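You operate a simulated robot arm through the tools that you are given. There is no shell and no other tool. Be economical: measure what you need, move in short steps, check, and stop when the job is done.

You run a simulated robot arm. Do the job below in one go: nothing can be reset, and whatever is moved stays where it is left.

TASK
Put things in order on the top of the low carton stack. At the end: the purple block (marked "57") from the top of the low carton stack is in the teal tub; the white square tube from the top of the low carton stack stands on top of the beige tape roll (marked "HEAVY"); one of the teal bars from the top of the low carton stack is on top of the brown small box (marked "Lot 26") on the top of the low carton stack; the clear small pot (marked "29") from the top of the low carton stack is in the grey crate; whatever was shut is shut again. Leave all else as you found it, and nothing knocked over.
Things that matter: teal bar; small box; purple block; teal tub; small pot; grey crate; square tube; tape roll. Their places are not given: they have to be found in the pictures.

It is judged by the outcome, as a careful person would: the job done as asked, and still so three seconds after it is handed in. It fails if anything else is knocked over, pushed out of place, dropped, spilled or broken.

THE ROBOT
A 7-joint arm with a two-finger parallel gripper, fixed in place. Base frame: the origin is at the foot of the arm, x ahead of it, y to its left, z up; the work surface is at about z = 0. Units: m, degrees, N and s.
With the tool pointing down near the work surface it reaches from about 0.22 to 0.58 m from the base axis. Its first joint turns from -66.0 to 66.0 degrees. Payload 2.5 kg.
The tool frame sits at the grasp point between the pads (the TCP): z along the fingers, y along the line on which they close. The tips reach 0.023 m beyond it. The gripper opens to 0.094 m. The fingers are 0.038 m wide and 0.01 m thick; the gripper's body (0.054 by 0.096 m) begins 0.039 m behind the TCP.
Orientation is told as [roll, pitch, yaw] about the base's x, y, z axes, in that order, counted from this pose: with the fingers straight down and closing along the base's y, the tool's x points along the base's -x, its y along +y and its z along -z.

THE INTERFACE
- The arm moves only by the tool drive_tool. Its argument "increments" is a list of rows, each an object of numbers (a shift or turn left out is 0, a gripper value left out holds the last): "dx", "dy", "dz": the shift along the tool's x, y, z in m; "wx", "wy", "wz": the turn, a rotation vector about the tool's x, y, z in degrees; "claw": the opening in per cent of the stroke, from 0 (shut) to 100 (fully open). In form: [{"dx": .., "dy": .., "dz": .., "wx": .., "wy": .., "wz": .., "claw": ..}, ...]. A call has 1 to 12 rows; each row shifts and turns the commanded pose from where the row before left it, along the tool's axes as they then stand. A row lasts 0.2 s, in which the tool goes at most 0.05 m and 8.6 degrees; a call with a longer step from one row to the next is refused whole, and so is a gripper value outside its range. Where a pose cannot be reached the arm comes as near as it can. A force on the tool above 40 N (or 10 N above the force at the start of the call, whichever is more), or a blocked arm, ends the call early, and 0.2 s more pass. Each finger travels about 0.108 m/s and halts on what it meets, pressing with about 36 N; the grip force reading is that of the motor and also rises with nothing between the fingers. The clock runs only during rows and for 0.2 s after the last one: add rows that do not move to give the fingers time. The reply holds the time, the measured pose of the TCP, the force on the tool along the base axes, the opening and the grip force, in the units named above and with some noise.
- Cameras (640 x 400 px; columns grow to the right, rows downward): "scene" is fixed at [0.119, -0.4173, 0.5286]; the picture's right is [0.79, -0.61, 0.00], its down [-0.45, -0.58, -0.68] and it looks along [0.41, 0.54, -0.74] (base axes); focal length 272 px, centre (320, 200). "wrist" rides on the gripper at [-0.039, 0, -0.044] in the tool frame; the picture's right is [0.00, -1.00, 0.00], its down [0.97, 0.00, -0.24] and it looks along [0.24, 0.00, 0.97] (tool axes); focal length 218 px, centre (320, 200).
- grab_frame(camera): a new picture of that camera. No time passes.
- pixel_to_xyz(camera, pixels): there is no depth. For up to 12 entries [column, row, z] of the newest picture of that camera ("zoom" is the newest enlarged one), the place [x, y] in the base frame at which the ray of that pixel passes the height z, good to about 0.002 m. No time passes.
- zoom(camera, box): a new picture of the part [left, top, right, bottom] of that camera's present view, enlarged. No time passes.
- sign_off(): hands the job in; it is judged then, once.

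Keep the steps short. Do not move on a guess: measure, check each grasp and each placing, and mend mistakes. In all there are 80 turns and 38 pictures (those below and enlarged ones count). Leave the gripper open and the arm clear of the work at the hand-in unless told otherwise, and finish with a single line.

The tools are called after "Request:" as name(argument=value, ...) on one line, values as JSON. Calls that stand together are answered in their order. drive_tool: Moves the arm, as the interface text tells. Its arguments: {"type":"object","properties":{"increments":{"type":"array"}},"required":["increments"]} The other tools are called the same way: grab_frame (camera) takes a picture; pixel_to_xyz (camera, pixels) gives the place at which the rays of pixels pass given heights; zoom (camera, box) takes an enlarged picture of a part of a camera's view; sign_off () hands the job in.

At the start:

```text
time: 0.0
tcp_pos: [0.4332, -0.0405, 0.2707]
tool_rot: [0.0, 0.1, 0.0]
force: [-0.7, 0.3, 0.2]
opening: 0.0941
gripper_force: 0.1
```

scene: 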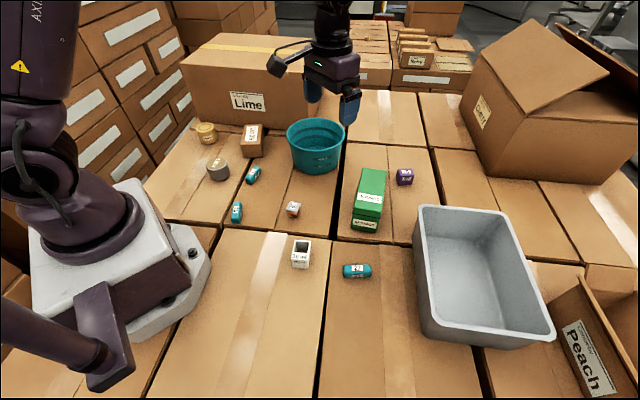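
wrist: 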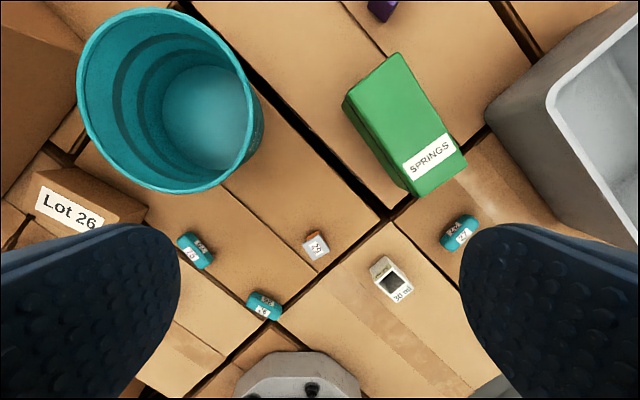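

I see the teal tub, the grey crate, three teal bars, the purple block, the white tube, and some small round items at the left. I will zoom in to read the marks.

Request:
zoom(camera="scene", box=[180, 110, 340, 210])

Request:
zoom(camera="scene", box=[220, 160, 420, 285])

```text
4.00 times, centred on (260, 160) of scene
```

zoom: 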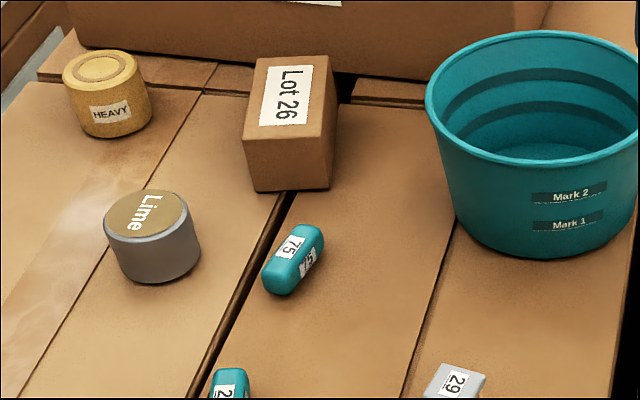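

```text
3.20 times, centred on (320, 222) of scene
```

zoom: 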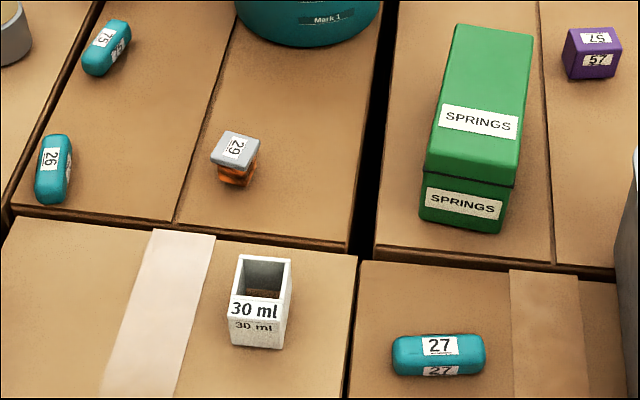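

The marks are legible: HEAVY roll, Lot 26, bars 75, 26 and 27, pot 29 (with a grey lid), tube "30 ml", purple 57. Next I measure places from scene pixels at base level and at trial heights.

Request:
pixel_to_xyz(camera="scene", pixels=[[208.5, 144.5, 0], [196.5, 133, 0.03], [218, 131, 0.03], [206, 127.5, 0.04], [243.5, 157.5, 0], [262.5, 157, 0], [241.5, 146, 0.04], [263, 145, 0.04], [246.5, 183, 0], [254, 172, 0.02], [293, 217, 0], [293.5, 204.5, 0.03]])

Request:
pixel_to_xyz(camera="scene", pixels=[[291.5, 267.5, 0], [308, 269, 0], [301, 247, 0.04], [343, 276, 0], [371, 275, 0], [397, 183, 0], [412, 185, 0], [406, 172, 0.025], [317, 172, 0], [315, 135, 0.1], [414, 218, 0.1], [425, 335, 0]])

Request:
pixel_to_xyz(camera="wrist", pixels=[[313, 252, 0], [316, 245, 0.02], [391, 282, 0], [391, 280, 0.04], [459, 234, 0.01], [195, 250, 0.01], [264, 306, 0.01], [380, 8, 0.02], [36, 212, 0.06], [145, 210, 0.06], [102, 230, 0], [205, 95, 0]])

```text
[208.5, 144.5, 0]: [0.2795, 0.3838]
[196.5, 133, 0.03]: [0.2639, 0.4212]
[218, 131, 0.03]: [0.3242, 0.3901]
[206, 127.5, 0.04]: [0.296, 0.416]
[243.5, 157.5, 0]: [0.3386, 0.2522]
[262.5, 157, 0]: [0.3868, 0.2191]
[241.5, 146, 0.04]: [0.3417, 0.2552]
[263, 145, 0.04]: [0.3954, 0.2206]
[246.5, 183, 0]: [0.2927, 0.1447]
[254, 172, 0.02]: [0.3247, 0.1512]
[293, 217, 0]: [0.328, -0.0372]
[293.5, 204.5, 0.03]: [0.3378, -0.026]
```

```text
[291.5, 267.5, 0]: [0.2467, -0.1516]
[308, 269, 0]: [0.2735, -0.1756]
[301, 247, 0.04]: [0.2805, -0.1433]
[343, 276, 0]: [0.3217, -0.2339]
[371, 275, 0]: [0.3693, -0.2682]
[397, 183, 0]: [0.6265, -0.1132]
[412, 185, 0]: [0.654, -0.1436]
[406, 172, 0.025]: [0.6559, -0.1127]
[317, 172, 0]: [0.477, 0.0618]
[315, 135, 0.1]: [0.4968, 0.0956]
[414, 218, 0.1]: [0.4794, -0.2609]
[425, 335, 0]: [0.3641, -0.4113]
```

```text
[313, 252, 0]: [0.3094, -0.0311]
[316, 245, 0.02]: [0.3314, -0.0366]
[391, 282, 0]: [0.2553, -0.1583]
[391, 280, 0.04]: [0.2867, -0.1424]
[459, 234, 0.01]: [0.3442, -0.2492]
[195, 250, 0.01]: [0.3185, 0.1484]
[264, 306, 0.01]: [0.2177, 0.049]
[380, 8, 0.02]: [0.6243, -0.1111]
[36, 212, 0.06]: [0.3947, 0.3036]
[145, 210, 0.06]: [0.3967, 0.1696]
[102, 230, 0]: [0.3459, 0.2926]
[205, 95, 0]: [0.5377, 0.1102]
```

The purple block lies at about (0.64, -0.12), the roll at (0.295, 0.40) and box Lot 26 at (0.37, 0.24). I move the wrist over the left side at the present height to measure it properly.

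Request:
drive_tool(increments=[{"dx": 0.0116, "dy": 0.039}, {"dx": 0.0116, "dy": 0.039}, {"dx": 0.0116, "dy": 0.039}, {"dx": 0.0116, "dy": 0.039}, {"dx": 0.0116, "dy": 0.039}, {"dx": 0.0116, "dy": 0.039}, {"dx": 0.0116, "dy": 0.039}, {"dx": 0.0116, "dy": 0.039}, {}])

Request:
grab_frame(camera="wrist")

```text
time: 2.0
tcp_pos: [0.3411, 0.2717, 0.2721]
tool_rot: [0.0, 0.0, 0.0]
force: [-0.1, 0.6, -0.3]
opening: 0.094
gripper_force: 0.0
```

```text
33 pictures are left
```

wrist: 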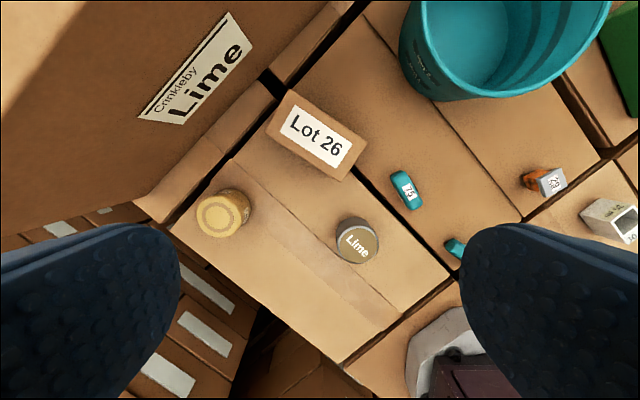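

I have a good view of the roll, Lot 26 and bar 75. I zoom in for exact edges.

Request:
zoom(camera="wrist", box=[130, 80, 450, 280])

```text
2.00 times, centred on (290, 180) of wrist
```

zoom: 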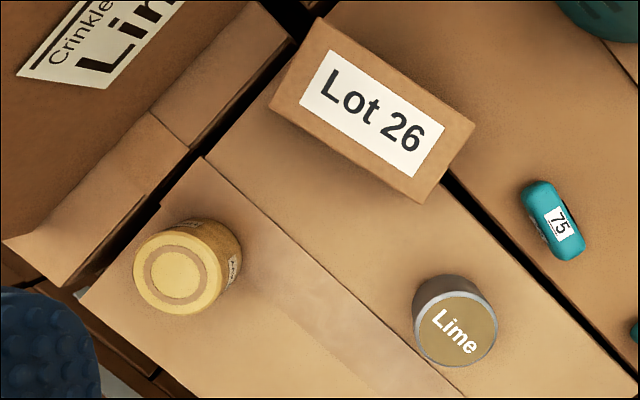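

Measuring roll top, box corners and bar 75 at several heights, to be matched with the scene view.

Request:
pixel_to_xyz(camera="zoom", pixels=[[179, 272, 0.03], [179, 272, 0.05], [320, 18, 0.04], [475, 124, 0.04], [420, 203, 0.04], [270, 108, 0.04], [320, 18, 0.06], [475, 124, 0.06], [420, 203, 0.06], [270, 108, 0.06], [541, 186, 0.015], [570, 256, 0.015]])

Request:
pixel_to_xyz(camera="scene", pixels=[[205.3, 127, 0.03], [205.3, 127, 0.05], [241.5, 145, 0.04], [262, 144.5, 0.04], [241.5, 145, 0.06], [262, 144.5, 0.06], [244, 125, 0.04], [244, 125, 0.06], [262.5, 123.7, 0.04], [262.5, 123.7, 0.06], [246, 179, 0.01], [260, 167, 0.015]])

Request:
pixel_to_xyz(camera="zoom", pixels=[[133, 272, 0.04], [225, 272, 0.04], [522, 200, 0.01], [588, 240, 0.01], [555, 220, 0.015], [5, 245, 0], [65, 288, 0], [300, 40, 0], [205, 150, 0], [80, 300, 0], [455, 322, 0.03]])

```text
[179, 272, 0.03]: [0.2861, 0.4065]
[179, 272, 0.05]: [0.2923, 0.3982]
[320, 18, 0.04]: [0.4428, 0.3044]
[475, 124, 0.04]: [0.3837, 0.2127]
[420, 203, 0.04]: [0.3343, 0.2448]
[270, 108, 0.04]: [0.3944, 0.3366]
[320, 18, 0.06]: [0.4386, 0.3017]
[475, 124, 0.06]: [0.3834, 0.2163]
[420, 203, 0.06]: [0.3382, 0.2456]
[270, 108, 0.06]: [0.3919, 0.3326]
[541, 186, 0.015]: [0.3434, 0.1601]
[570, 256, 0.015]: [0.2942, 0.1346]
```

```text
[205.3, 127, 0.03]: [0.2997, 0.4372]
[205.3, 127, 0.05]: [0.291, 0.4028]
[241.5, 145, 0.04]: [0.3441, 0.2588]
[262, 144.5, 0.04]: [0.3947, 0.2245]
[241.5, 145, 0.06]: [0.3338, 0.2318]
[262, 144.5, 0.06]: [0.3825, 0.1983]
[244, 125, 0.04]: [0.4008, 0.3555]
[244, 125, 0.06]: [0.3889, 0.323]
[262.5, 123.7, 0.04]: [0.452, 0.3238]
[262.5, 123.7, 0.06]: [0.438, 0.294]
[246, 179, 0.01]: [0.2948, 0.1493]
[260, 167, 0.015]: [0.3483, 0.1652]
```

```text
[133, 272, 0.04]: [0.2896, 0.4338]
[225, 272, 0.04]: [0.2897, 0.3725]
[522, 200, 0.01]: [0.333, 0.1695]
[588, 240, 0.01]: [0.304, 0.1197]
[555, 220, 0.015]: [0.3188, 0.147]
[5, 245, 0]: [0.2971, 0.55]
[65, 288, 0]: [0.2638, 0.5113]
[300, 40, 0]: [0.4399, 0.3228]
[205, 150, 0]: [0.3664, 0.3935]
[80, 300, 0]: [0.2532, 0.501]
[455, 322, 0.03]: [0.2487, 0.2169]
```

Results: roll top z≈0.052 with centre (0.292, 0.398). Box top z≈0.052 with centre (0.388, 0.274) and long axis at 57°. Bar 75 is at (0.319, 0.148), axis about 27°. I go above bar 75, turn 27° and partly close.

Request:
drive_tool(increments=[{"dx": 0.0055, "dy": -0.031, "claw": 60}, {"dx": 0.0055, "dy": -0.031}, {"dx": 0.0055, "dy": -0.031}, {"dx": 0.0055, "dy": -0.031}, {"dz": 0.036, "wz": -6.75}, {"dz": 0.036, "wz": -6.75}, {"dz": 0.036, "wz": -6.75}, {"dz": 0.036, "wz": -6.75}, {}])

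Request:
grab_frame(camera="wrist")

```text
time: 4.0
tcp_pos: [0.3192, 0.1471, 0.1252]
tool_rot: [0.0, 0.0, 27.1]
force: [0.1, 0.5, -0.3]
opening: 0.0564
gripper_force: 0.0
```

```text
31 pictures are left
```

wrist: 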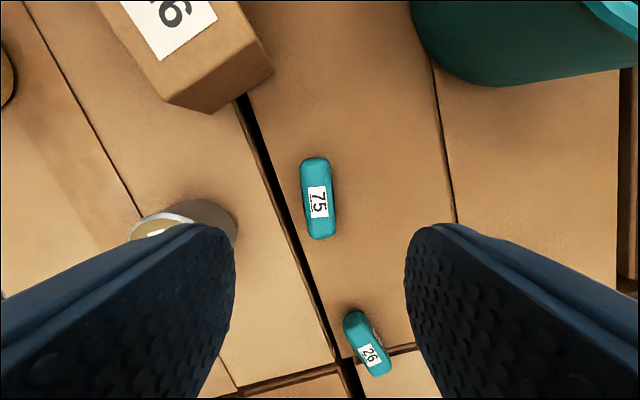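

The bar is at (318,198), nearly aligned. I measure it more exactly from here.

Request:
pixel_to_xyz(camera="wrist", pixels=[[315, 158, 0.015], [322, 239, 0.015], [318, 199, 0.018], [300, 200, 0.01], [337, 198, 0.01]])

```text
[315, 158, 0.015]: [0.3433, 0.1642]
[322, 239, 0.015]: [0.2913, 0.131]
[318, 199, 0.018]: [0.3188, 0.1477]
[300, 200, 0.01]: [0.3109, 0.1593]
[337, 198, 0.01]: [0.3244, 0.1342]
```

It measures about 60 x 27 mm with its axis at 32°. I turn 5° more, descend to z=0.028 and close.

Request:
drive_tool(increments=[{"dz": 0.03, "wz": -5}, {"dz": 0.03}, {"dz": 0.025}, {"dz": 0.012}, {}, {"claw": 0}, {}, {}, {}])

```text
time: 6.0
tcp_pos: [0.318, 0.1472, 0.0283]
tool_rot: [0.1, 0.0, 32.1]
force: [-0.3, 1.1, -0.2]
opening: 0.0208
gripper_force: 36.4
```

The grip holds at 21 mm. I lift, carry it over the box centre (0.388, 0.274) and turn to 57°.

Request:
drive_tool(increments=[{"dz": -0.03}, {"dz": -0.035}, {"dz": -0.035}, {"dx": -0.0317, "dy": 0.0176}, {"dx": -0.0317, "dy": 0.0176}, {"dx": -0.0317, "dy": 0.0176}, {"dx": -0.0317, "dy": 0.0176}, {"wz": -6.25}, {"wz": -6.25}, {"wz": -6.25}, {"wz": -6.25}, {}])

Request:
grab_frame(camera="wrist")

```text
time: 8.6
tcp_pos: [0.3886, 0.2747, 0.1295]
tool_rot: [0.1, -0.1, 57.1]
force: [0.1, 0.9, -0.9]
opening: 0.0207
gripper_force: 35.5
```

```text
30 pictures are left
```

wrist: 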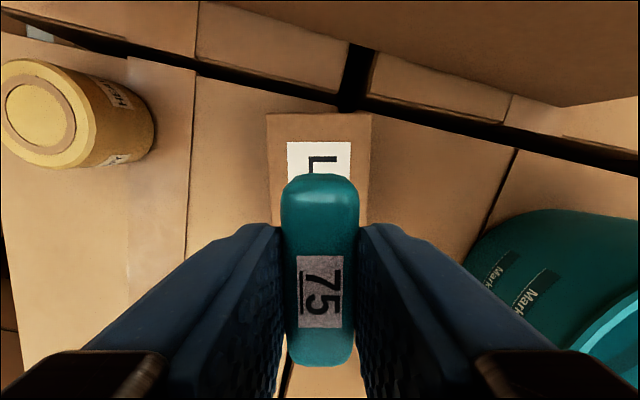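

It is aligned over the box. I lower it to just above contact.

Request:
drive_tool(increments=[{"dz": 0.022}, {"dz": 0.018}, {"dz": 0.004}, {}])

Request:
grab_frame(camera="scene")

```text
time: 9.6
tcp_pos: [0.3884, 0.2738, 0.0852]
tool_rot: [0.1, 0.0, 57.0]
force: [0.5, 0.0, 0.3]
opening: 0.0203
gripper_force: 36.1
```

```text
29 pictures are left
```

scene: 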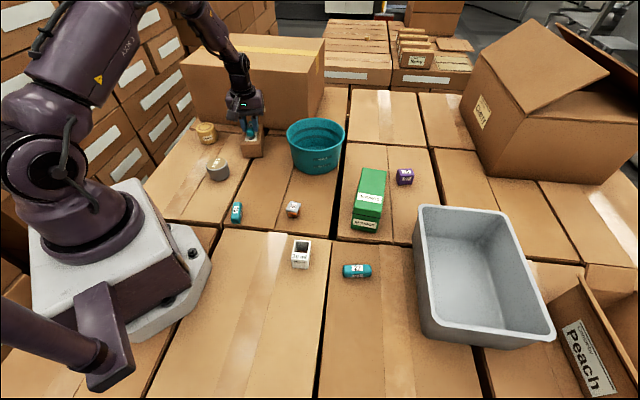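

No contact yet. I go down in 1 mm rows and watch the force.

Request:
drive_tool(increments=[{"dz": 0.0015}, {"dz": 0.0015}, {}])

```text
time: 10.4
tcp_pos: [0.3892, 0.2735, 0.0809]
tool_rot: [0.0, 0.1, 57.0]
force: [0.0, 0.0, -0.9]
opening: 0.0204
gripper_force: 36.4
```

Request:
drive_tool(increments=[{"dz": 0.0015}, {"dz": 0.001}, {}])

```text
time: 11.2
tcp_pos: [0.3878, 0.2729, 0.0805]
tool_rot: [0.0, 0.0, 57.0]
force: [0.8, -0.8, -1.3]
opening: 0.0204
gripper_force: 35.7
```

Request:
drive_tool(increments=[{"dz": 0.0015}, {"dz": 0.001}, {}])

Request:
zoom(camera="scene", box=[200, 90, 296, 150])

```text
time: 12.0
tcp_pos: [0.3889, 0.2735, 0.0793]
tool_rot: [-0.1, -0.2, 57.0]
force: [-5.3, -5.1, 21.9]
opening: 0.0207
gripper_force: 36.2
```

```text
6.67 times, centred on (248, 120) of scene
```

zoom: 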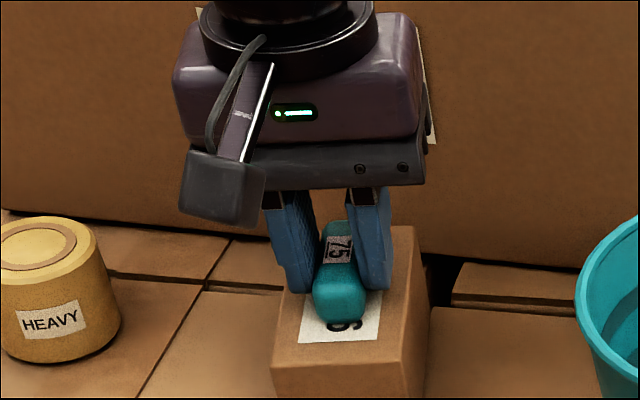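

Contact is felt (22 N). I ease back 1 mm, open partly and rise.

Request:
drive_tool(increments=[{"dz": -0.001}, {"claw": 35}, {"claw": 50}, {}, {"dz": -0.02}, {"dz": -0.04}, {"dz": -0.045}, {"dz": -0.045}, {}])

Request:
grab_frame(camera="wrist")

```text
time: 14.0
tcp_pos: [0.3866, 0.274, 0.231]
tool_rot: [0.0, 0.0, 57.0]
force: [0.0, -0.3, -0.3]
opening: 0.0469
gripper_force: 0.1
```

```text
27 pictures are left
```

wrist: 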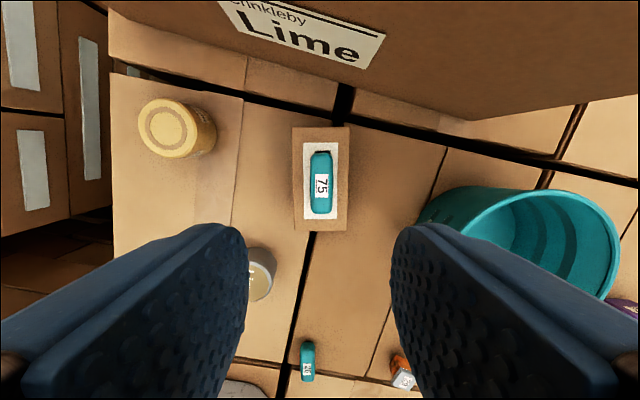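

Bar 75 lies on the box. Next is the pot near (0.33, -0.035): I turn back to yaw 0 and go above it.

Request:
drive_tool(increments=[{"wz": 8.1}, {"wz": 8.1}, {"wz": 8.1}, {"wz": 8.1}, {"wz": 8.2}, {"wz": 8.2}, {"wz": 8.2}])

Request:
drive_tool(increments=[{"dx": 0.007, "dy": -0.038, "claw": 75}, {"dx": 0.007, "dy": -0.038}, {"dx": 0.007, "dy": -0.038}, {"dx": 0.007, "dy": -0.038}, {"dx": 0.007, "dy": -0.038}, {"dx": 0.007, "dy": -0.038}, {"dx": 0.007, "dy": -0.038}, {"dx": 0.007, "dy": -0.038}, {"dz": 0.04}, {"dz": 0.03}, {}])

Request:
grab_frame(camera="wrist")

```text
time: 15.6
tcp_pos: [0.3884, 0.2739, 0.2283]
tool_rot: [0.0, 0.1, -0.2]
force: [-0.1, -0.7, -0.1]
opening: 0.0472
gripper_force: 0.0
```

```text
time: 18.0
tcp_pos: [0.3316, -0.0298, 0.1592]
tool_rot: [0.0, 0.0, 0.1]
force: [0.5, -0.2, 0.4]
opening: 0.0706
gripper_force: 0.0
```

```text
26 pictures are left
```

wrist: 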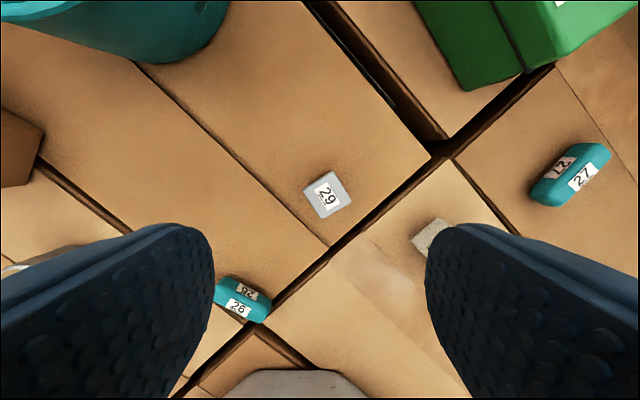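

The pot lid is a square at (328,194). I measure its corners.

Request:
pixel_to_xyz(camera="wrist", pixels=[[304, 187, 0.03], [331, 171, 0.03], [351, 200, 0.03], [324, 218, 0.03], [328, 194, 0.03], [328, 194, 0.025], [328, 194, 0.035]])

Request:
zoom(camera="scene", box=[269, 190, 317, 220])

```text
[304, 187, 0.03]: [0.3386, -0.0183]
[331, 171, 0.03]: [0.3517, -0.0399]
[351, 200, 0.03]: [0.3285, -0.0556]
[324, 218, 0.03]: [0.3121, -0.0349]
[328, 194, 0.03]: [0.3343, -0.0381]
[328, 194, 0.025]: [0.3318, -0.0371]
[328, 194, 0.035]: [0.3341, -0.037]
```

```text
13.33 times, centred on (293, 205) of scene
```

zoom: 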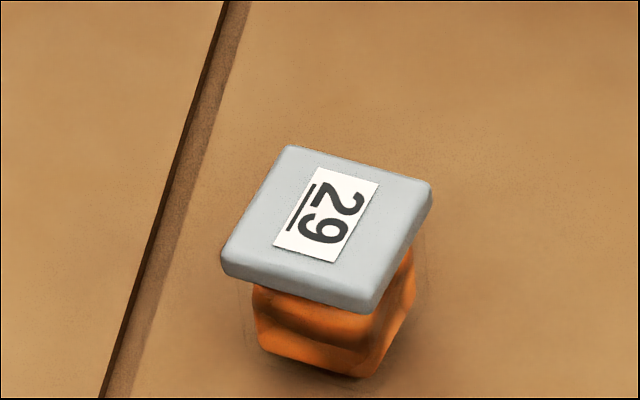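

The pot has a grey lid that overhangs slightly, with its edges at 31°. I centre on (0.333, -0.037), turn 31° and go low, so that the pads span body and lid.

Request:
drive_tool(increments=[{"dx": -0.0015, "dy": -0.0075, "wz": -7.75}, {"wz": -7.75}, {"wz": -7.75}, {"wz": -7.75}, {"dz": 0.04}, {"dz": 0.04}, {"dz": 0.03}, {"dz": 0.019}, {}])

Request:
grab_frame(camera="wrist")

```text
time: 20.0
tcp_pos: [0.3328, -0.0398, 0.029]
tool_rot: [0.1, 0.1, 31.0]
force: [-0.3, 0.0, -0.1]
opening: 0.0705
gripper_force: 0.0
```

```text
24 pictures are left
```

wrist: 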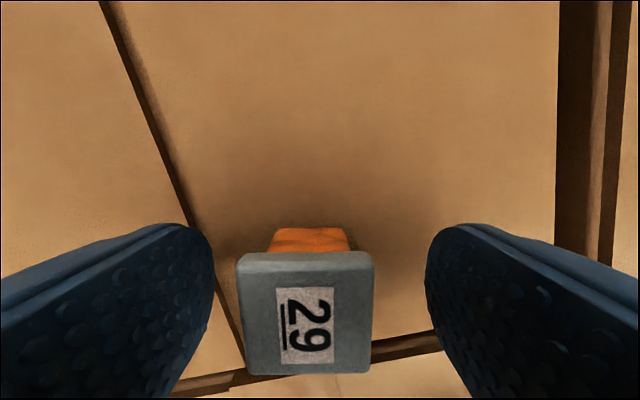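

It is slightly left in the picture (305 against 320), so I shift 3 mm and close.

Request:
drive_tool(increments=[{"dy": 0.003}, {"claw": 40}, {"claw": 20}, {"claw": 0}, {}, {}, {"dz": -0.015}, {"dz": -0.02}, {}])

Request:
zoom(camera="scene", box=[245, 150, 341, 210])

```text
time: 22.0
tcp_pos: [0.3324, -0.0361, 0.0643]
tool_rot: [-0.1, 0.1, 31.0]
force: [0.2, 0.5, -1.7]
opening: 0.029
gripper_force: 36.2
```

```text
6.67 times, centred on (293, 180) of scene
```

zoom: 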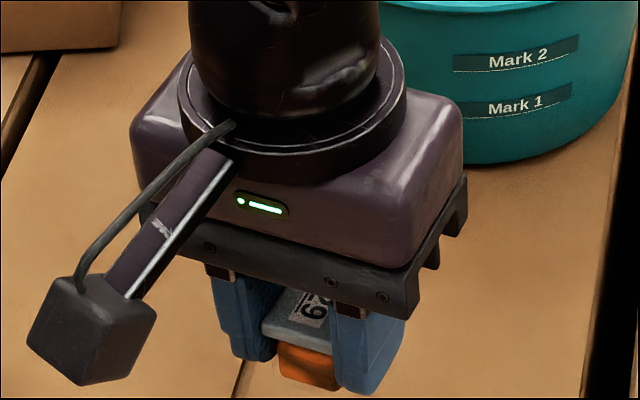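

The pot with its lid is in the grip. Now I look at the crate for its rim and floor.

Request:
zoom(camera="scene", box=[380, 190, 604, 360])

```text
2.35 times, centred on (492, 275) of scene
```

zoom: 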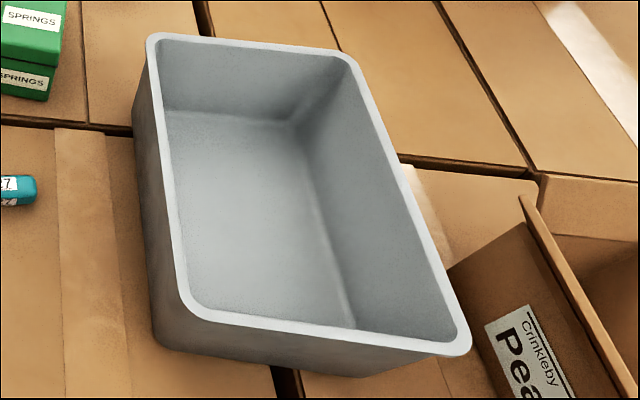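

Request:
pixel_to_xyz(camera="zoom", pixels=[[157, 345, 0], [135, 128, 0], [360, 377, 0], [150, 37, 0.1], [188, 312, 0.1], [355, 58, 0.1], [468, 350, 0.1], [150, 37, 0.07], [188, 312, 0.07], [468, 350, 0.07], [170, 112, 0.003], [290, 122, 0.003]])

```text
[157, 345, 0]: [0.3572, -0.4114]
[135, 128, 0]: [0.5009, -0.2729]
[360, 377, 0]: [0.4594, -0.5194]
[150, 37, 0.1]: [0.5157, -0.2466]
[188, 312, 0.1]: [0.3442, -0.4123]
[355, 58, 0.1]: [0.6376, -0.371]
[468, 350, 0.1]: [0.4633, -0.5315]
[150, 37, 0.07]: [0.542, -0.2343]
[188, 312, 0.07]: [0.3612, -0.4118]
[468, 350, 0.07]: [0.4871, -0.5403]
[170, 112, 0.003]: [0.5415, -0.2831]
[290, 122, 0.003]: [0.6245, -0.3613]
```

The crate rim is at z≈0.1. The nearest interior place with room for the gripper is about (0.435, -0.389), with the tool at yaw -46° (thin side towards the wall). I lift and turn, then carry at z≈0.2.

Request:
drive_tool(increments=[{"dz": -0.045, "wz": 8.55}, {"dz": -0.045, "wz": 8.55}, {"dz": -0.045, "wz": 8.55}, {"wz": 8.55}, {"wz": 8.55}, {"wz": 8.55}, {"wz": 8.55}, {"wz": 8.55}, {"wz": 8.55}, {}])

Request:
drive_tool(increments=[{"dx": -0.0361, "dy": -0.0191}, {"dx": -0.0361, "dy": -0.0191}, {"dx": -0.0361, "dy": -0.0191}, {"dx": -0.0361, "dy": -0.0191}, {"dx": -0.0361, "dy": -0.0191}, {"dx": -0.0361, "dy": -0.0191}, {"dx": -0.0361, "dy": -0.0191}, {"dx": -0.0361, "dy": -0.0191}, {"dx": -0.0361, "dy": -0.0191}, {}])

Request:
grab_frame(camera="wrist")

```text
time: 24.2
tcp_pos: [0.3331, -0.0348, 0.1988]
tool_rot: [-0.1, 0.0, -46.0]
force: [0.1, -0.2, -0.6]
opening: 0.0289
gripper_force: 35.7
```

```text
time: 26.4
tcp_pos: [0.4355, -0.3885, 0.1987]
tool_rot: [0.1, 0.0, -46.0]
force: [-0.6, 0.2, -1.1]
opening: 0.0292
gripper_force: 36.1
```

```text
21 pictures are left
```

wrist: 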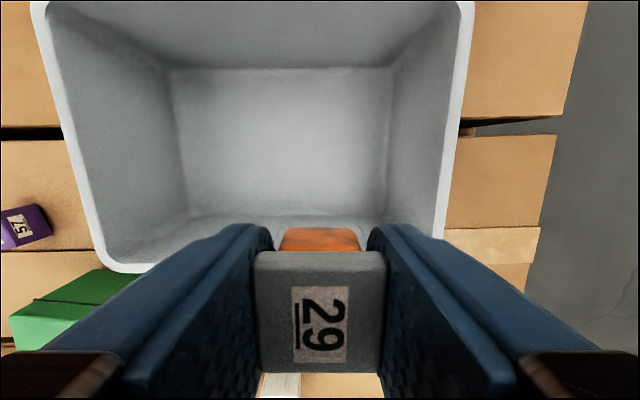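

I check the rim and floor lines in this view against my estimate.

Request:
pixel_to_xyz(camera="wrist", pixels=[[110, 268, 0.1], [140, 268, 0.1], [447, 225, 0.1], [468, 30, 0.1], [188, 215, 0.005], [388, 215, 0.005], [388, 70, 0.005], [172, 70, 0.005]])

```text
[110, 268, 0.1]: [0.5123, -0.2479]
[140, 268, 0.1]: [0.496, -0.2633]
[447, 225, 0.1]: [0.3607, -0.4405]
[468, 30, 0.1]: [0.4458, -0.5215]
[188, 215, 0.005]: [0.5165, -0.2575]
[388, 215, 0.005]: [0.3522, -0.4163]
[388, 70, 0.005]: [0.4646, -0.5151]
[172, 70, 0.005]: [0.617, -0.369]
```

It agrees: 49 mm from the near rim and 90 mm from the right rim. I descend to z≈0.05.

Request:
drive_tool(increments=[{"dz": 0.04}, {"dz": 0.04}, {"dz": 0.04}, {"dz": 0.02}, {"dz": 0.01}, {}])

Request:
grab_frame(camera="scene")

```text
time: 27.8
tcp_pos: [0.4359, -0.3882, 0.0496]
tool_rot: [0.0, 0.1, -46.0]
force: [-0.3, -0.9, -0.3]
opening: 0.0287
gripper_force: 36.0
```

```text
20 pictures are left
```

scene: 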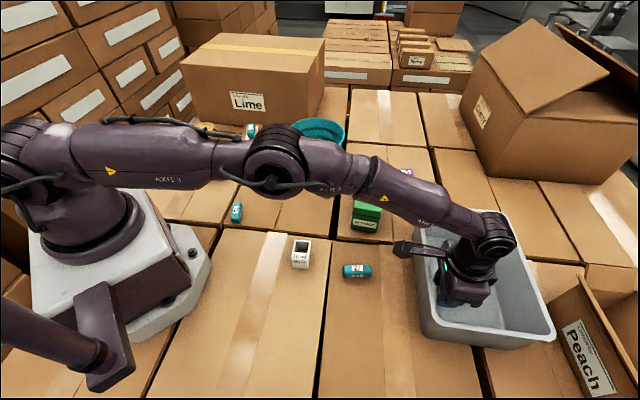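

Clear so far. I lower gently to feel the floor.

Request:
drive_tool(increments=[{"dz": 0.004}, {"dz": 0.003}, {"dz": 0.002}, {"dz": 0.002}, {}])

```text
time: 29.0
tcp_pos: [0.4355, -0.3879, 0.039]
tool_rot: [0.0, 0.0, -45.9]
force: [0.9, -0.4, -0.3]
opening: 0.0293
gripper_force: 35.5
```

Request:
drive_tool(increments=[{"dz": 0.0015}, {"dz": 0.0015}, {"dz": 0.0015}, {}])

```text
time: 30.0
tcp_pos: [0.4354, -0.3877, 0.0343]
tool_rot: [0.0, 0.1, -46.0]
force: [0.4, -0.5, -0.4]
opening: 0.029
gripper_force: 35.8
```

Request:
drive_tool(increments=[{"dz": 0.0015}, {"dz": 0.001}, {}])

```text
time: 30.8
tcp_pos: [0.4356, -0.3882, 0.0337]
tool_rot: [0.0, -0.2, -45.9]
force: [-2.1, 1.8, 12.1]
opening: 0.0289
gripper_force: 36.6
```

The floor is felt (12 N). I open and rise straight up.

Request:
drive_tool(increments=[{"dz": -0.0005, "claw": 40}, {"claw": 60}, {}, {"dz": -0.02}, {"dz": -0.04}, {"dz": -0.045}, {"dz": -0.045}, {"dz": -0.02}, {}])

Request:
grab_frame(camera="wrist")

```text
time: 32.8
tcp_pos: [0.4339, -0.3875, 0.2017]
tool_rot: [0.1, -0.1, -46.0]
force: [0.3, 0.7, -0.5]
opening: 0.0563
gripper_force: 0.1
```

```text
19 pictures are left
```

wrist: 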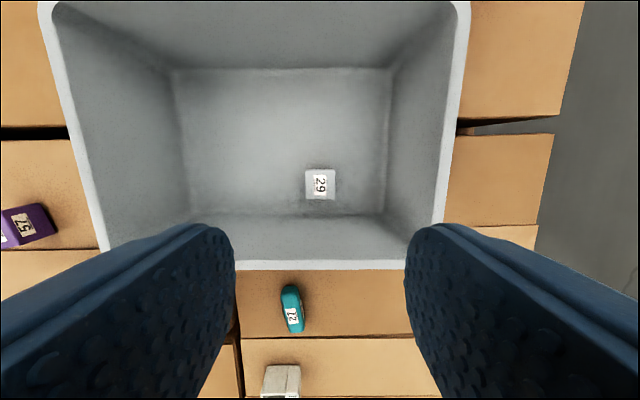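

Pot 29 stands upright on the crate floor. Next is the white tube near (0.272, -0.15).

Request:
drive_tool(increments=[{"dx": 0.0354, "dy": 0.0061, "claw": 75}, {"dx": 0.0354, "dy": 0.0061}, {"dx": 0.0354, "dy": 0.0061}, {"dx": 0.0354, "dy": 0.0061}, {"dx": 0.0354, "dy": 0.0061}, {"dx": 0.0354, "dy": 0.0061}, {"dx": 0.0354, "dy": 0.0061}, {"dx": 0.0354, "dy": 0.0061}, {"wz": -4}, {"dz": 0.03}, {}])

Request:
zoom(camera="wrist", box=[220, 130, 420, 255])

```text
time: 35.2
tcp_pos: [0.273, -0.1512, 0.1731]
tool_rot: [0.0, 0.0, -41.9]
force: [0.3, -1.3, 0.8]
opening: 0.0706
gripper_force: 0.0
```

```text
3.20 times, centred on (320, 192) of wrist
```

zoom: 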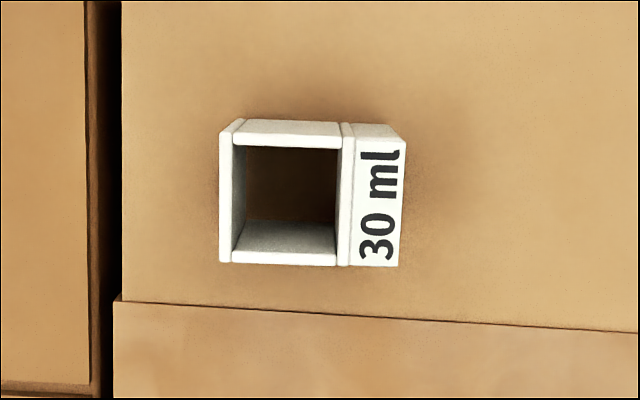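

Request:
pixel_to_xyz(camera="zoom", pixels=[[222, 132, 0.04], [352, 136, 0.04], [345, 264, 0.04], [222, 262, 0.04], [222, 132, 0.05], [352, 136, 0.05], [345, 264, 0.05], [222, 262, 0.05], [405, 142, 0], [398, 265, 0], [287, 195, 0.04], [287, 195, 0.05]])

Request:
zoom(camera="scene", box=[277, 230, 325, 275])

```text
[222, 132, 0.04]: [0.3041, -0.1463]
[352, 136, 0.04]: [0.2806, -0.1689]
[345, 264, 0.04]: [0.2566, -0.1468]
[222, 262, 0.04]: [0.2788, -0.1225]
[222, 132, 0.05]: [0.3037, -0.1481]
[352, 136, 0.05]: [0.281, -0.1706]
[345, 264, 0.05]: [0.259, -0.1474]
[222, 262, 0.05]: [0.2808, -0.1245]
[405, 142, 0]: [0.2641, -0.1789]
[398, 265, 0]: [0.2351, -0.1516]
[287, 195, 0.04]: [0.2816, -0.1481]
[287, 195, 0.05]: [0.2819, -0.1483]
```

```text
8.89 times, centred on (301, 252) of scene
```

zoom: 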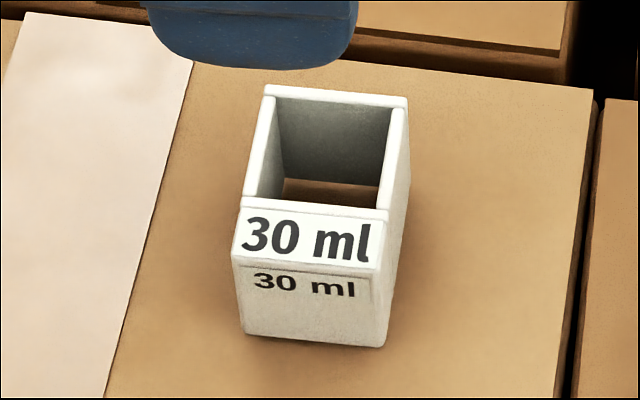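

The "30 ml" strip is a ledge of the top face, so the footprint is about 45 x 33 mm. I measure the full outline centre.

Request:
pixel_to_xyz(camera="zoom", pixels=[[235, 258, 0.05], [380, 268, 0.05], [245, 335, 0], [382, 347, 0], [265, 90, 0.05], [408, 102, 0.05], [235, 258, 0.04], [380, 268, 0.04], [265, 90, 0.04], [408, 102, 0.04]])

Request:
zoom(camera="wrist", box=[220, 130, 420, 255])

```text
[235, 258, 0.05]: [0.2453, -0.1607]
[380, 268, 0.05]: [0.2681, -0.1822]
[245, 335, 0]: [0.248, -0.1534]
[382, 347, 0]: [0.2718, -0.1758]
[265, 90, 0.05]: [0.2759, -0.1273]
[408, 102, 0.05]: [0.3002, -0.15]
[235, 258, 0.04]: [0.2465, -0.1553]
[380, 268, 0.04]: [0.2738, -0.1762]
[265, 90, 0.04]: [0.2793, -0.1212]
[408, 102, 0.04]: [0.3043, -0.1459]
```

```text
3.20 times, centred on (320, 192) of wrist
```

zoom: 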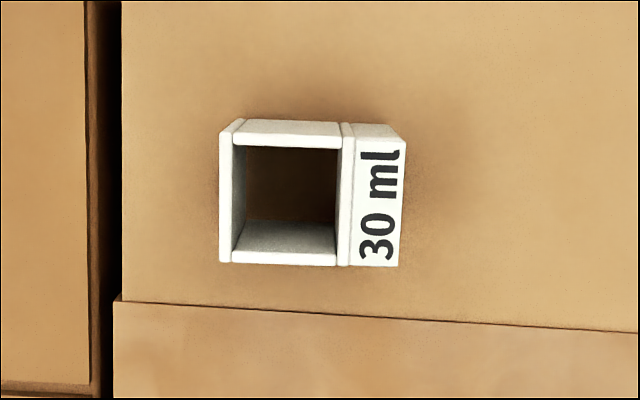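

Both views agree: top z≈0.040, centre (0.276, -0.150), long side at 45°. I align, descend to z=0.03 and close.

Request:
drive_tool(increments=[{"dx": -0.0011, "dy": 0.003, "wz": 2.6, "claw": 85}, {"dz": 0.04}, {"dz": 0.04}, {"dz": 0.035}, {"dz": 0.018}, {"dz": 0.01}, {}, {"claw": 55}, {"claw": 30}, {"claw": 0}, {}, {}])

```text
time: 37.8
tcp_pos: [0.2755, -0.149, 0.029]
tool_rot: [-0.1, 0.0, -44.5]
force: [-0.8, 0.6, -0.5]
opening: 0.0466
gripper_force: 36.4
```

Gripped at 46.6 mm. I lift and turn to yaw 49.5°.

Request:
drive_tool(increments=[{"dz": -0.03}, {"dz": -0.045, "wz": -8.55}, {"dz": -0.045, "wz": -8.55}, {"dz": -0.045, "wz": -8.55}, {"wz": -8.55}, {"wz": -8.55}, {"wz": -8.55}, {"wz": -8.55}, {"wz": -8.55}, {"wz": -8.55}, {"wz": -8.55}, {"wz": -8.55}])

Request:
grab_frame(camera="wrist")

```text
time: 40.4
tcp_pos: [0.2761, -0.1494, 0.1939]
tool_rot: [0.0, 0.0, 49.7]
force: [-0.1, 0.1, -0.9]
opening: 0.0468
gripper_force: 36.0
```

```text
15 pictures are left
```

wrist: 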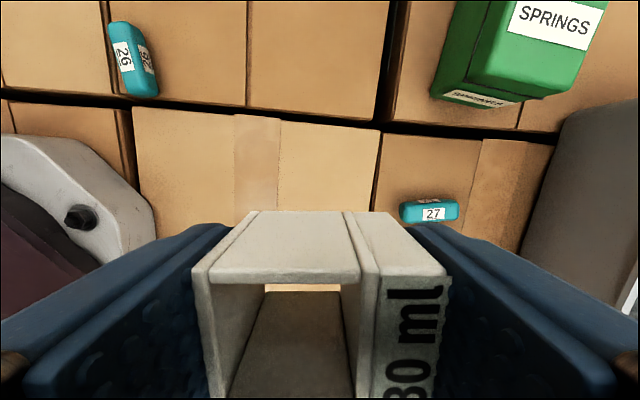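

The tube is held squarely. I carry it at z≈0.19 to above the roll at (0.292, 0.398).

Request:
drive_tool(increments=[{"dx": -0.0356, "dy": 0.02854}, {"dx": -0.0356, "dy": 0.02854}, {"dx": -0.0356, "dy": 0.02854}, {"dx": -0.0356, "dy": 0.02854}, {"dx": -0.0356, "dy": 0.02854}, {"dx": -0.0356, "dy": 0.02854}, {"dx": -0.0356, "dy": 0.02854}, {"dx": -0.0356, "dy": 0.02854}, {"dx": -0.0356, "dy": 0.02854}, {"dx": -0.0356, "dy": 0.02854}, {"dx": -0.0356, "dy": 0.02854}, {"dx": -0.0356, "dy": 0.02854}])

Request:
grab_frame(camera="wrist")

```text
time: 43.0
tcp_pos: [0.2925, 0.3999, 0.194]
tool_rot: [0.0, -0.1, 49.5]
force: [-0.8, -1.1, -0.1]
opening: 0.0465
gripper_force: 36.2
```

```text
14 pictures are left
```

wrist: 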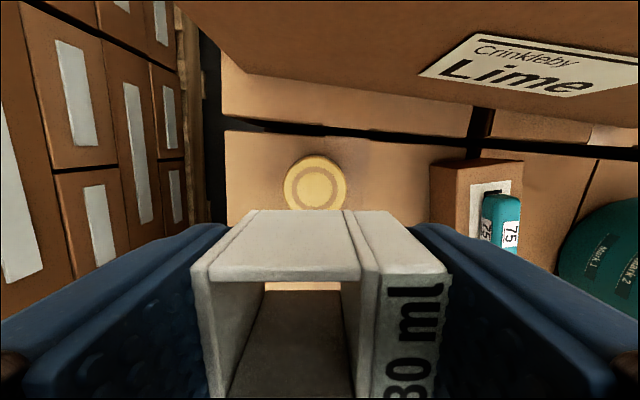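

The roll top is at (317,187). I measure it at z=0.052.

Request:
pixel_to_xyz(camera="wrist", pixels=[[318, 187, 0.052], [284, 187, 0.052], [347, 187, 0.052]])

```text
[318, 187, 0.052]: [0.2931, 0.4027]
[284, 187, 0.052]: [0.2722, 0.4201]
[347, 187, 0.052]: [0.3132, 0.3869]
```

Centre is (0.293, 0.403). I correct by 3 mm and descend to just above contact.

Request:
drive_tool(increments=[{"dx": -0.002, "dy": 0.0015}, {"dz": 0.04}, {"dz": 0.04}, {"dz": 0.02}, {"dz": 0.004}, {}])

Request:
zoom(camera="scene", box=[165, 90, 261, 150])

```text
time: 44.4
tcp_pos: [0.2936, 0.4013, 0.0906]
tool_rot: [0.0, 0.0, 49.5]
force: [0.5, 0.5, 0.4]
opening: 0.0467
gripper_force: 36.0
```

```text
6.67 times, centred on (213, 120) of scene
```

zoom: 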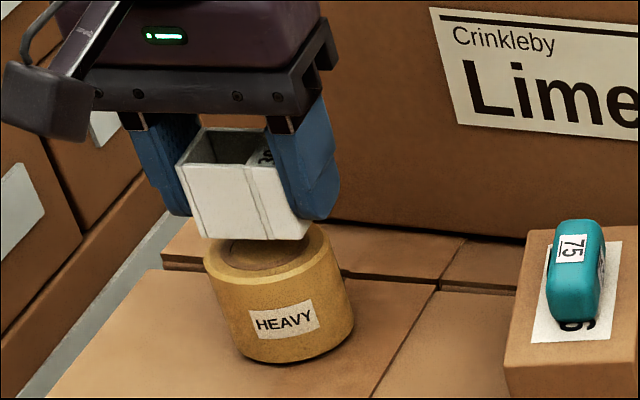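

The tube looks a few mm left of the roll centre. I measure this with the zoom picture.

Request:
pixel_to_xyz(camera="zoom", pixels=[[205, 238, 0.0615], [303, 241, 0.0615], [203, 255, 0.05], [330, 240, 0.05], [252, 288, 0.052], [176, 165, 0.1015], [270, 168, 0.1015]])

```text
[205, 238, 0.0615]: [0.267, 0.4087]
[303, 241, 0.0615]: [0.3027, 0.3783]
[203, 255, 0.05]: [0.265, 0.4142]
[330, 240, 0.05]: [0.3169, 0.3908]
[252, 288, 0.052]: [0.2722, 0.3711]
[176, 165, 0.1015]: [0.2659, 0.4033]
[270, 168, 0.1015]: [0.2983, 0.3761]
```

The tube centre is within about 3 mm of the roll centre. I shift 3 mm inward and lower slowly.

Request:
drive_tool(increments=[{"dx": 0.003}, {"dz": 0.004}, {"dz": 0.002}, {"dz": 0.0015}, {}])

```text
time: 45.6
tcp_pos: [0.2915, 0.3972, 0.0824]
tool_rot: [0.0, 0.0, 49.6]
force: [0.8, 0.0, -0.1]
opening: 0.0466
gripper_force: 36.3
```

Request:
drive_tool(increments=[{"dz": 0.001}, {"dz": 0.001}, {"dz": 0.0005}, {}])

```text
time: 46.6
tcp_pos: [0.2916, 0.3982, 0.0791]
tool_rot: [0.0, 0.1, 49.5]
force: [0.4, 1.2, 1.0]
opening: 0.0466
gripper_force: 36.2
```

Request:
drive_tool(increments=[{"dz": 0.001}, {"dz": 0.001}, {}])

```text
time: 47.4
tcp_pos: [0.2915, 0.3997, 0.0774]
tool_rot: [0.1, 0.0, 49.4]
force: [0.5, 0.3, 0.2]
opening: 0.0468
gripper_force: 36.4
```

Request:
drive_tool(increments=[{"dz": 0.001}, {"dz": 0.0005}, {}])

Request:
zoom(camera="scene", box=[165, 90, 261, 150])

```text
time: 48.2
tcp_pos: [0.2921, 0.3981, 0.0774]
tool_rot: [0.0, 0.1, 49.4]
force: [-0.4, -1.4, 1.0]
opening: 0.0469
gripper_force: 36.2
```

```text
6.67 times, centred on (213, 120) of scene
```

zoom: 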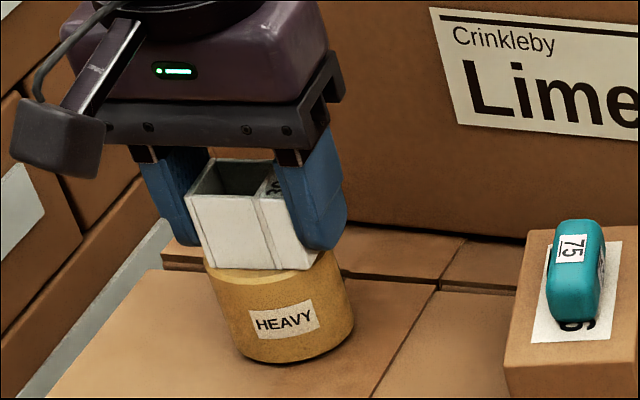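

It is well centred and nearly touching. I continue down.

Request:
drive_tool(increments=[{"dz": 0.001}, {"dz": 0.0005}, {}])

```text
time: 49.0
tcp_pos: [0.2921, 0.3983, 0.0756]
tool_rot: [0.0, -0.2, 49.5]
force: [-1.5, -1.6, 16.1]
opening: 0.0466
gripper_force: 35.6
```

Contact (16 N). I release slowly and rise.

Request:
drive_tool(increments=[{"dz": -0.0005}, {"claw": 60}, {"claw": 75}, {}, {"dz": -0.02}, {"dz": -0.04}, {"dz": -0.045}, {"dz": -0.045}, {}])

Request:
grab_frame(camera="wrist")

```text
time: 51.0
tcp_pos: [0.292, 0.399, 0.2265]
tool_rot: [0.0, 0.0, 49.6]
force: [-0.1, -0.4, 0.2]
opening: 0.0707
gripper_force: 0.1
```

```text
11 pictures are left
```

wrist: 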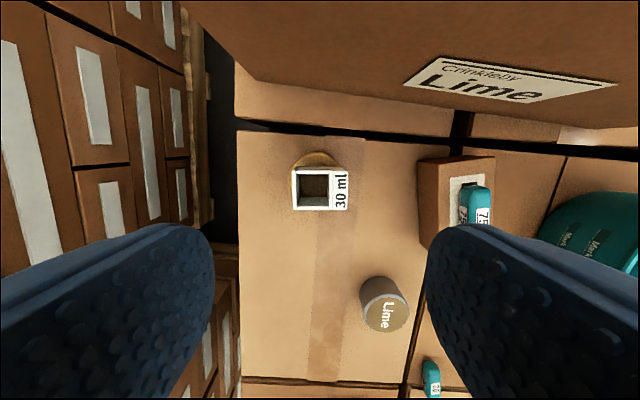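

The tube stands on the roll. Now the purple block at about (0.64, -0.12), which is beyond straight-down reach, so I will need a tilt. I turn to yaw -10.6° and travel to (0.52, -0.10) at z≈0.23.

Request:
drive_tool(increments=[{"wz": 8.6}, {"wz": 8.6}, {"wz": 8.6}, {"wz": 8.6}, {"wz": 8.6}, {"wz": 8.6}, {"wz": 8.6}, {}])

Request:
drive_tool(increments=[{"dx": -0.02633, "dy": -0.03738}, {"dx": -0.02633, "dy": -0.03738}, {"dx": -0.02633, "dy": -0.03738}, {"dx": -0.02633, "dy": -0.03738}, {"dx": -0.02633, "dy": -0.03738}, {"dx": -0.02633, "dy": -0.03738}, {"dx": -0.02633, "dy": -0.03738}, {"dx": -0.02633, "dy": -0.03738}, {"dx": -0.02633, "dy": -0.03738}, {"dx": -0.02633, "dy": -0.03738}, {"dx": -0.02633, "dy": -0.03738}, {"dx": -0.02633, "dy": -0.03738}])

Request:
grab_frame(camera="wrist")

```text
time: 52.8
tcp_pos: [0.2917, 0.3983, 0.2253]
tool_rot: [0.0, 0.1, -10.8]
force: [-0.2, -0.1, -0.4]
opening: 0.0704
gripper_force: 0.1
```

```text
time: 55.4
tcp_pos: [0.5175, -0.1025, 0.2264]
tool_rot: [0.1, 0.0, -10.6]
force: [0.7, -0.2, -0.3]
opening: 0.0705
gripper_force: 0.1
```

```text
10 pictures are left
```

wrist: 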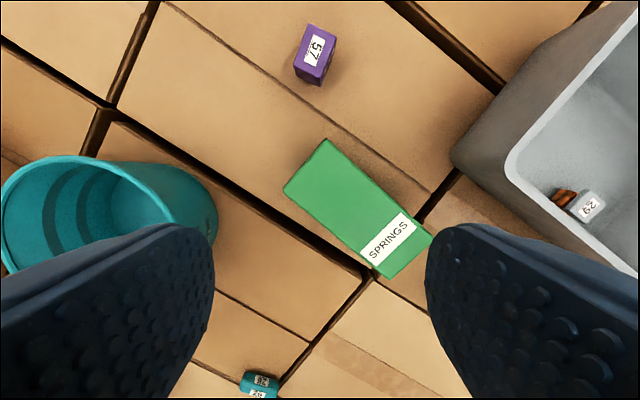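

Request:
zoom(camera="wrist", box=[268, 10, 364, 100])

```text
4.44 times, centred on (316, 55) of wrist
```

zoom: 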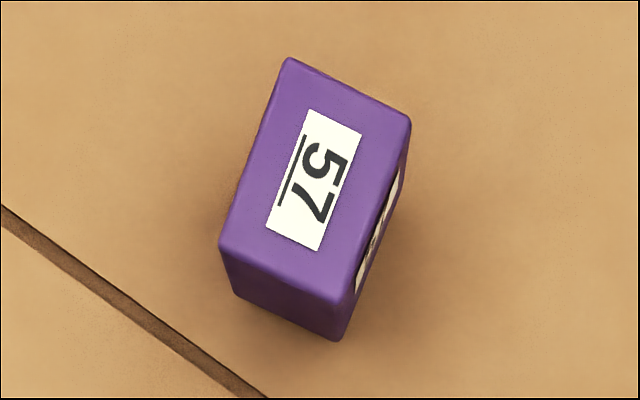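

Request:
pixel_to_xyz(camera="zoom", pixels=[[288, 57, 0.03], [410, 118, 0.03], [345, 302, 0.03], [220, 247, 0.03], [238, 292, 0], [338, 340, 0], [288, 57, 0.04], [410, 118, 0.04], [345, 302, 0.04], [220, 247, 0.04]])

Request:
pixel_to_xyz(camera="scene", pixels=[[397, 170, 0.03], [413, 171, 0.03], [397, 170, 0.025], [413, 171, 0.025], [398, 184, 0], [412, 185, 0]])

```text
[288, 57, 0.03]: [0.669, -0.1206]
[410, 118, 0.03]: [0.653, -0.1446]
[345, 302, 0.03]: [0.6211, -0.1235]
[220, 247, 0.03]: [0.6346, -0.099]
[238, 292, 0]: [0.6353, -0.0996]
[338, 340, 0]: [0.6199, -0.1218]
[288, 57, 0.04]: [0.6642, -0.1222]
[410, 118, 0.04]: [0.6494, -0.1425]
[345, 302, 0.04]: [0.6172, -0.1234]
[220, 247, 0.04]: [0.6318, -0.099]
```

```text
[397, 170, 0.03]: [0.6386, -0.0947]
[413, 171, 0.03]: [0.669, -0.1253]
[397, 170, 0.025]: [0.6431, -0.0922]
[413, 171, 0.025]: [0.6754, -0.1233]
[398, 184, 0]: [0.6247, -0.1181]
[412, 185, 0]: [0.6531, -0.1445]
```

The block is 40 x 28 x 30 mm, centred at (0.6445, -0.122), long axis at -32°. I plan yaw -32° with a 30° outward tilt. First I check the green box's outline for clearance.

Request:
pixel_to_xyz(camera="wrist", pixels=[[325, 139, 0.05], [284, 190, 0.05], [432, 238, 0.05], [325, 139, 0.07], [284, 190, 0.07]])

Request:
pixel_to_xyz(camera="scene", pixels=[[361, 168, 0.05], [386, 170, 0.05], [361, 168, 0.07], [386, 170, 0.07], [353, 229, 0], [353, 213, 0.05]])

Request:
drive_tool(increments=[{"wz": 7.1}, {"wz": 7.1}, {"wz": 7.2}, {"wy": -7.5}, {"wy": -7.5}, {"wy": -7.5}, {"wy": -7.5}, {}])

```text
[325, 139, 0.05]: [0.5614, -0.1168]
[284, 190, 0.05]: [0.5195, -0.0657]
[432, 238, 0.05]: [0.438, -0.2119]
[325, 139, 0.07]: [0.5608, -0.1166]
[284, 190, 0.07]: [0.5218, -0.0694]
```

```text
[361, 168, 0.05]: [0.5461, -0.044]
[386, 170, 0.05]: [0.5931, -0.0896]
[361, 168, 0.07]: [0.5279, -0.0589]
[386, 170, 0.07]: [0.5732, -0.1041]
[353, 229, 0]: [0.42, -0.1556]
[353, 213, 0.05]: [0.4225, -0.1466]
```

```text
time: 57.2
tcp_pos: [0.5191, -0.1019, 0.2253]
tool_rot: [0.1, -30.1, -32.0]
force: [0.3, 0.0, -0.1]
opening: 0.0706
gripper_force: 0.1
```

The green box is about 0.08 m high with its corner at (0.561, -0.117). A tilt of 22° leaves 20 mm clearance, so I reduce the tilt to 22° and move to the pre-grasp point (0.617, -0.105, 0.106).

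Request:
drive_tool(increments=[{"wy": 8}, {"dx": -0.0084, "dy": 0.0124, "dz": 0.0355}, {"dx": -0.0084, "dy": 0.0124, "dz": 0.0355}, {"dx": -0.0084, "dy": 0.0124, "dz": 0.0355}, {"dx": -0.0084, "dy": 0.0124, "dz": 0.0357}, {}, {}])

```text
time: 58.8
tcp_pos: [0.6157, -0.1043, 0.1059]
tool_rot: [0.0, -22.0, -32.1]
force: [0.0, 0.9, 0.0]
opening: 0.0705
gripper_force: 0.1
```

Reached. I advance 50 mm along the tool and look.

Request:
drive_tool(increments=[{"dz": 0.025}, {"dz": 0.025}, {}, {}])

Request:
grab_frame(camera="wrist")

```text
time: 59.8
tcp_pos: [0.6326, -0.114, 0.0606]
tool_rot: [0.0, -22.1, -32.1]
force: [0.6, -0.4, 0.1]
opening: 0.0707
gripper_force: 0.2
```

```text
8 pictures are left
```

wrist: 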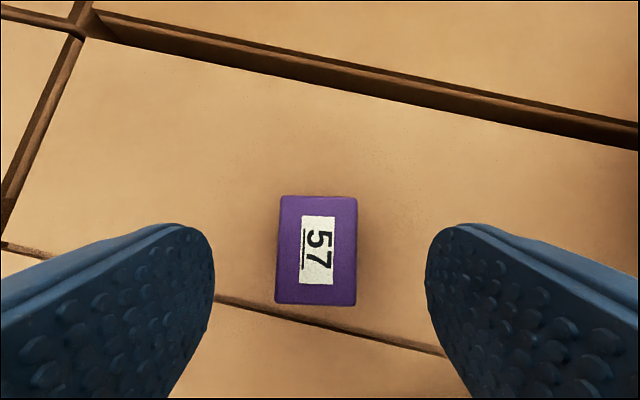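

It is centred between the fingers. I advance 29 mm more and close.

Request:
drive_tool(increments=[{"dz": 0.015}, {"dz": 0.014}, {}, {"claw": 40}, {"claw": 20}, {"claw": 0}, {}, {}])

```text
time: 61.6
tcp_pos: [0.6379, -0.1187, 0.0342]
tool_rot: [0.0, -21.9, -32.1]
force: [0.7, -0.7, 0.0]
opening: 0.029
gripper_force: 36.1
out of reach, approached as far as the arm can: row 2
```

Gripped at 29 mm. I withdraw back along the tool axis.

Request:
drive_tool(increments=[{"dz": -0.02}, {"dz": -0.035}, {"dz": -0.045}, {"dz": -0.045}, {"dz": -0.04}, {}])

Request:
grab_frame(camera="scene")

```text
time: 63.0
tcp_pos: [0.5767, -0.0819, 0.2056]
tool_rot: [0.0, -22.0, -32.1]
force: [-0.4, 0.4, -0.6]
opening: 0.0286
gripper_force: 36.5
```

```text
7 pictures are left
```

scene: 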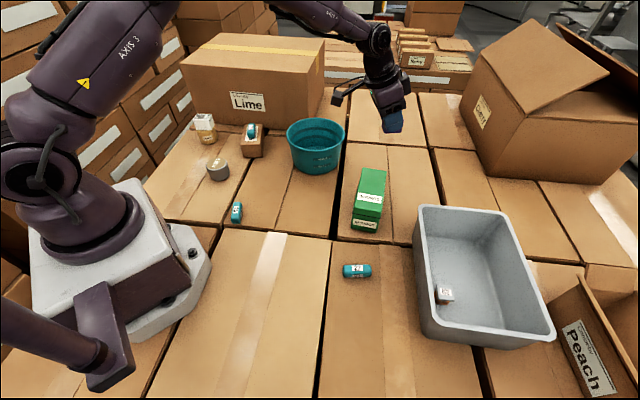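

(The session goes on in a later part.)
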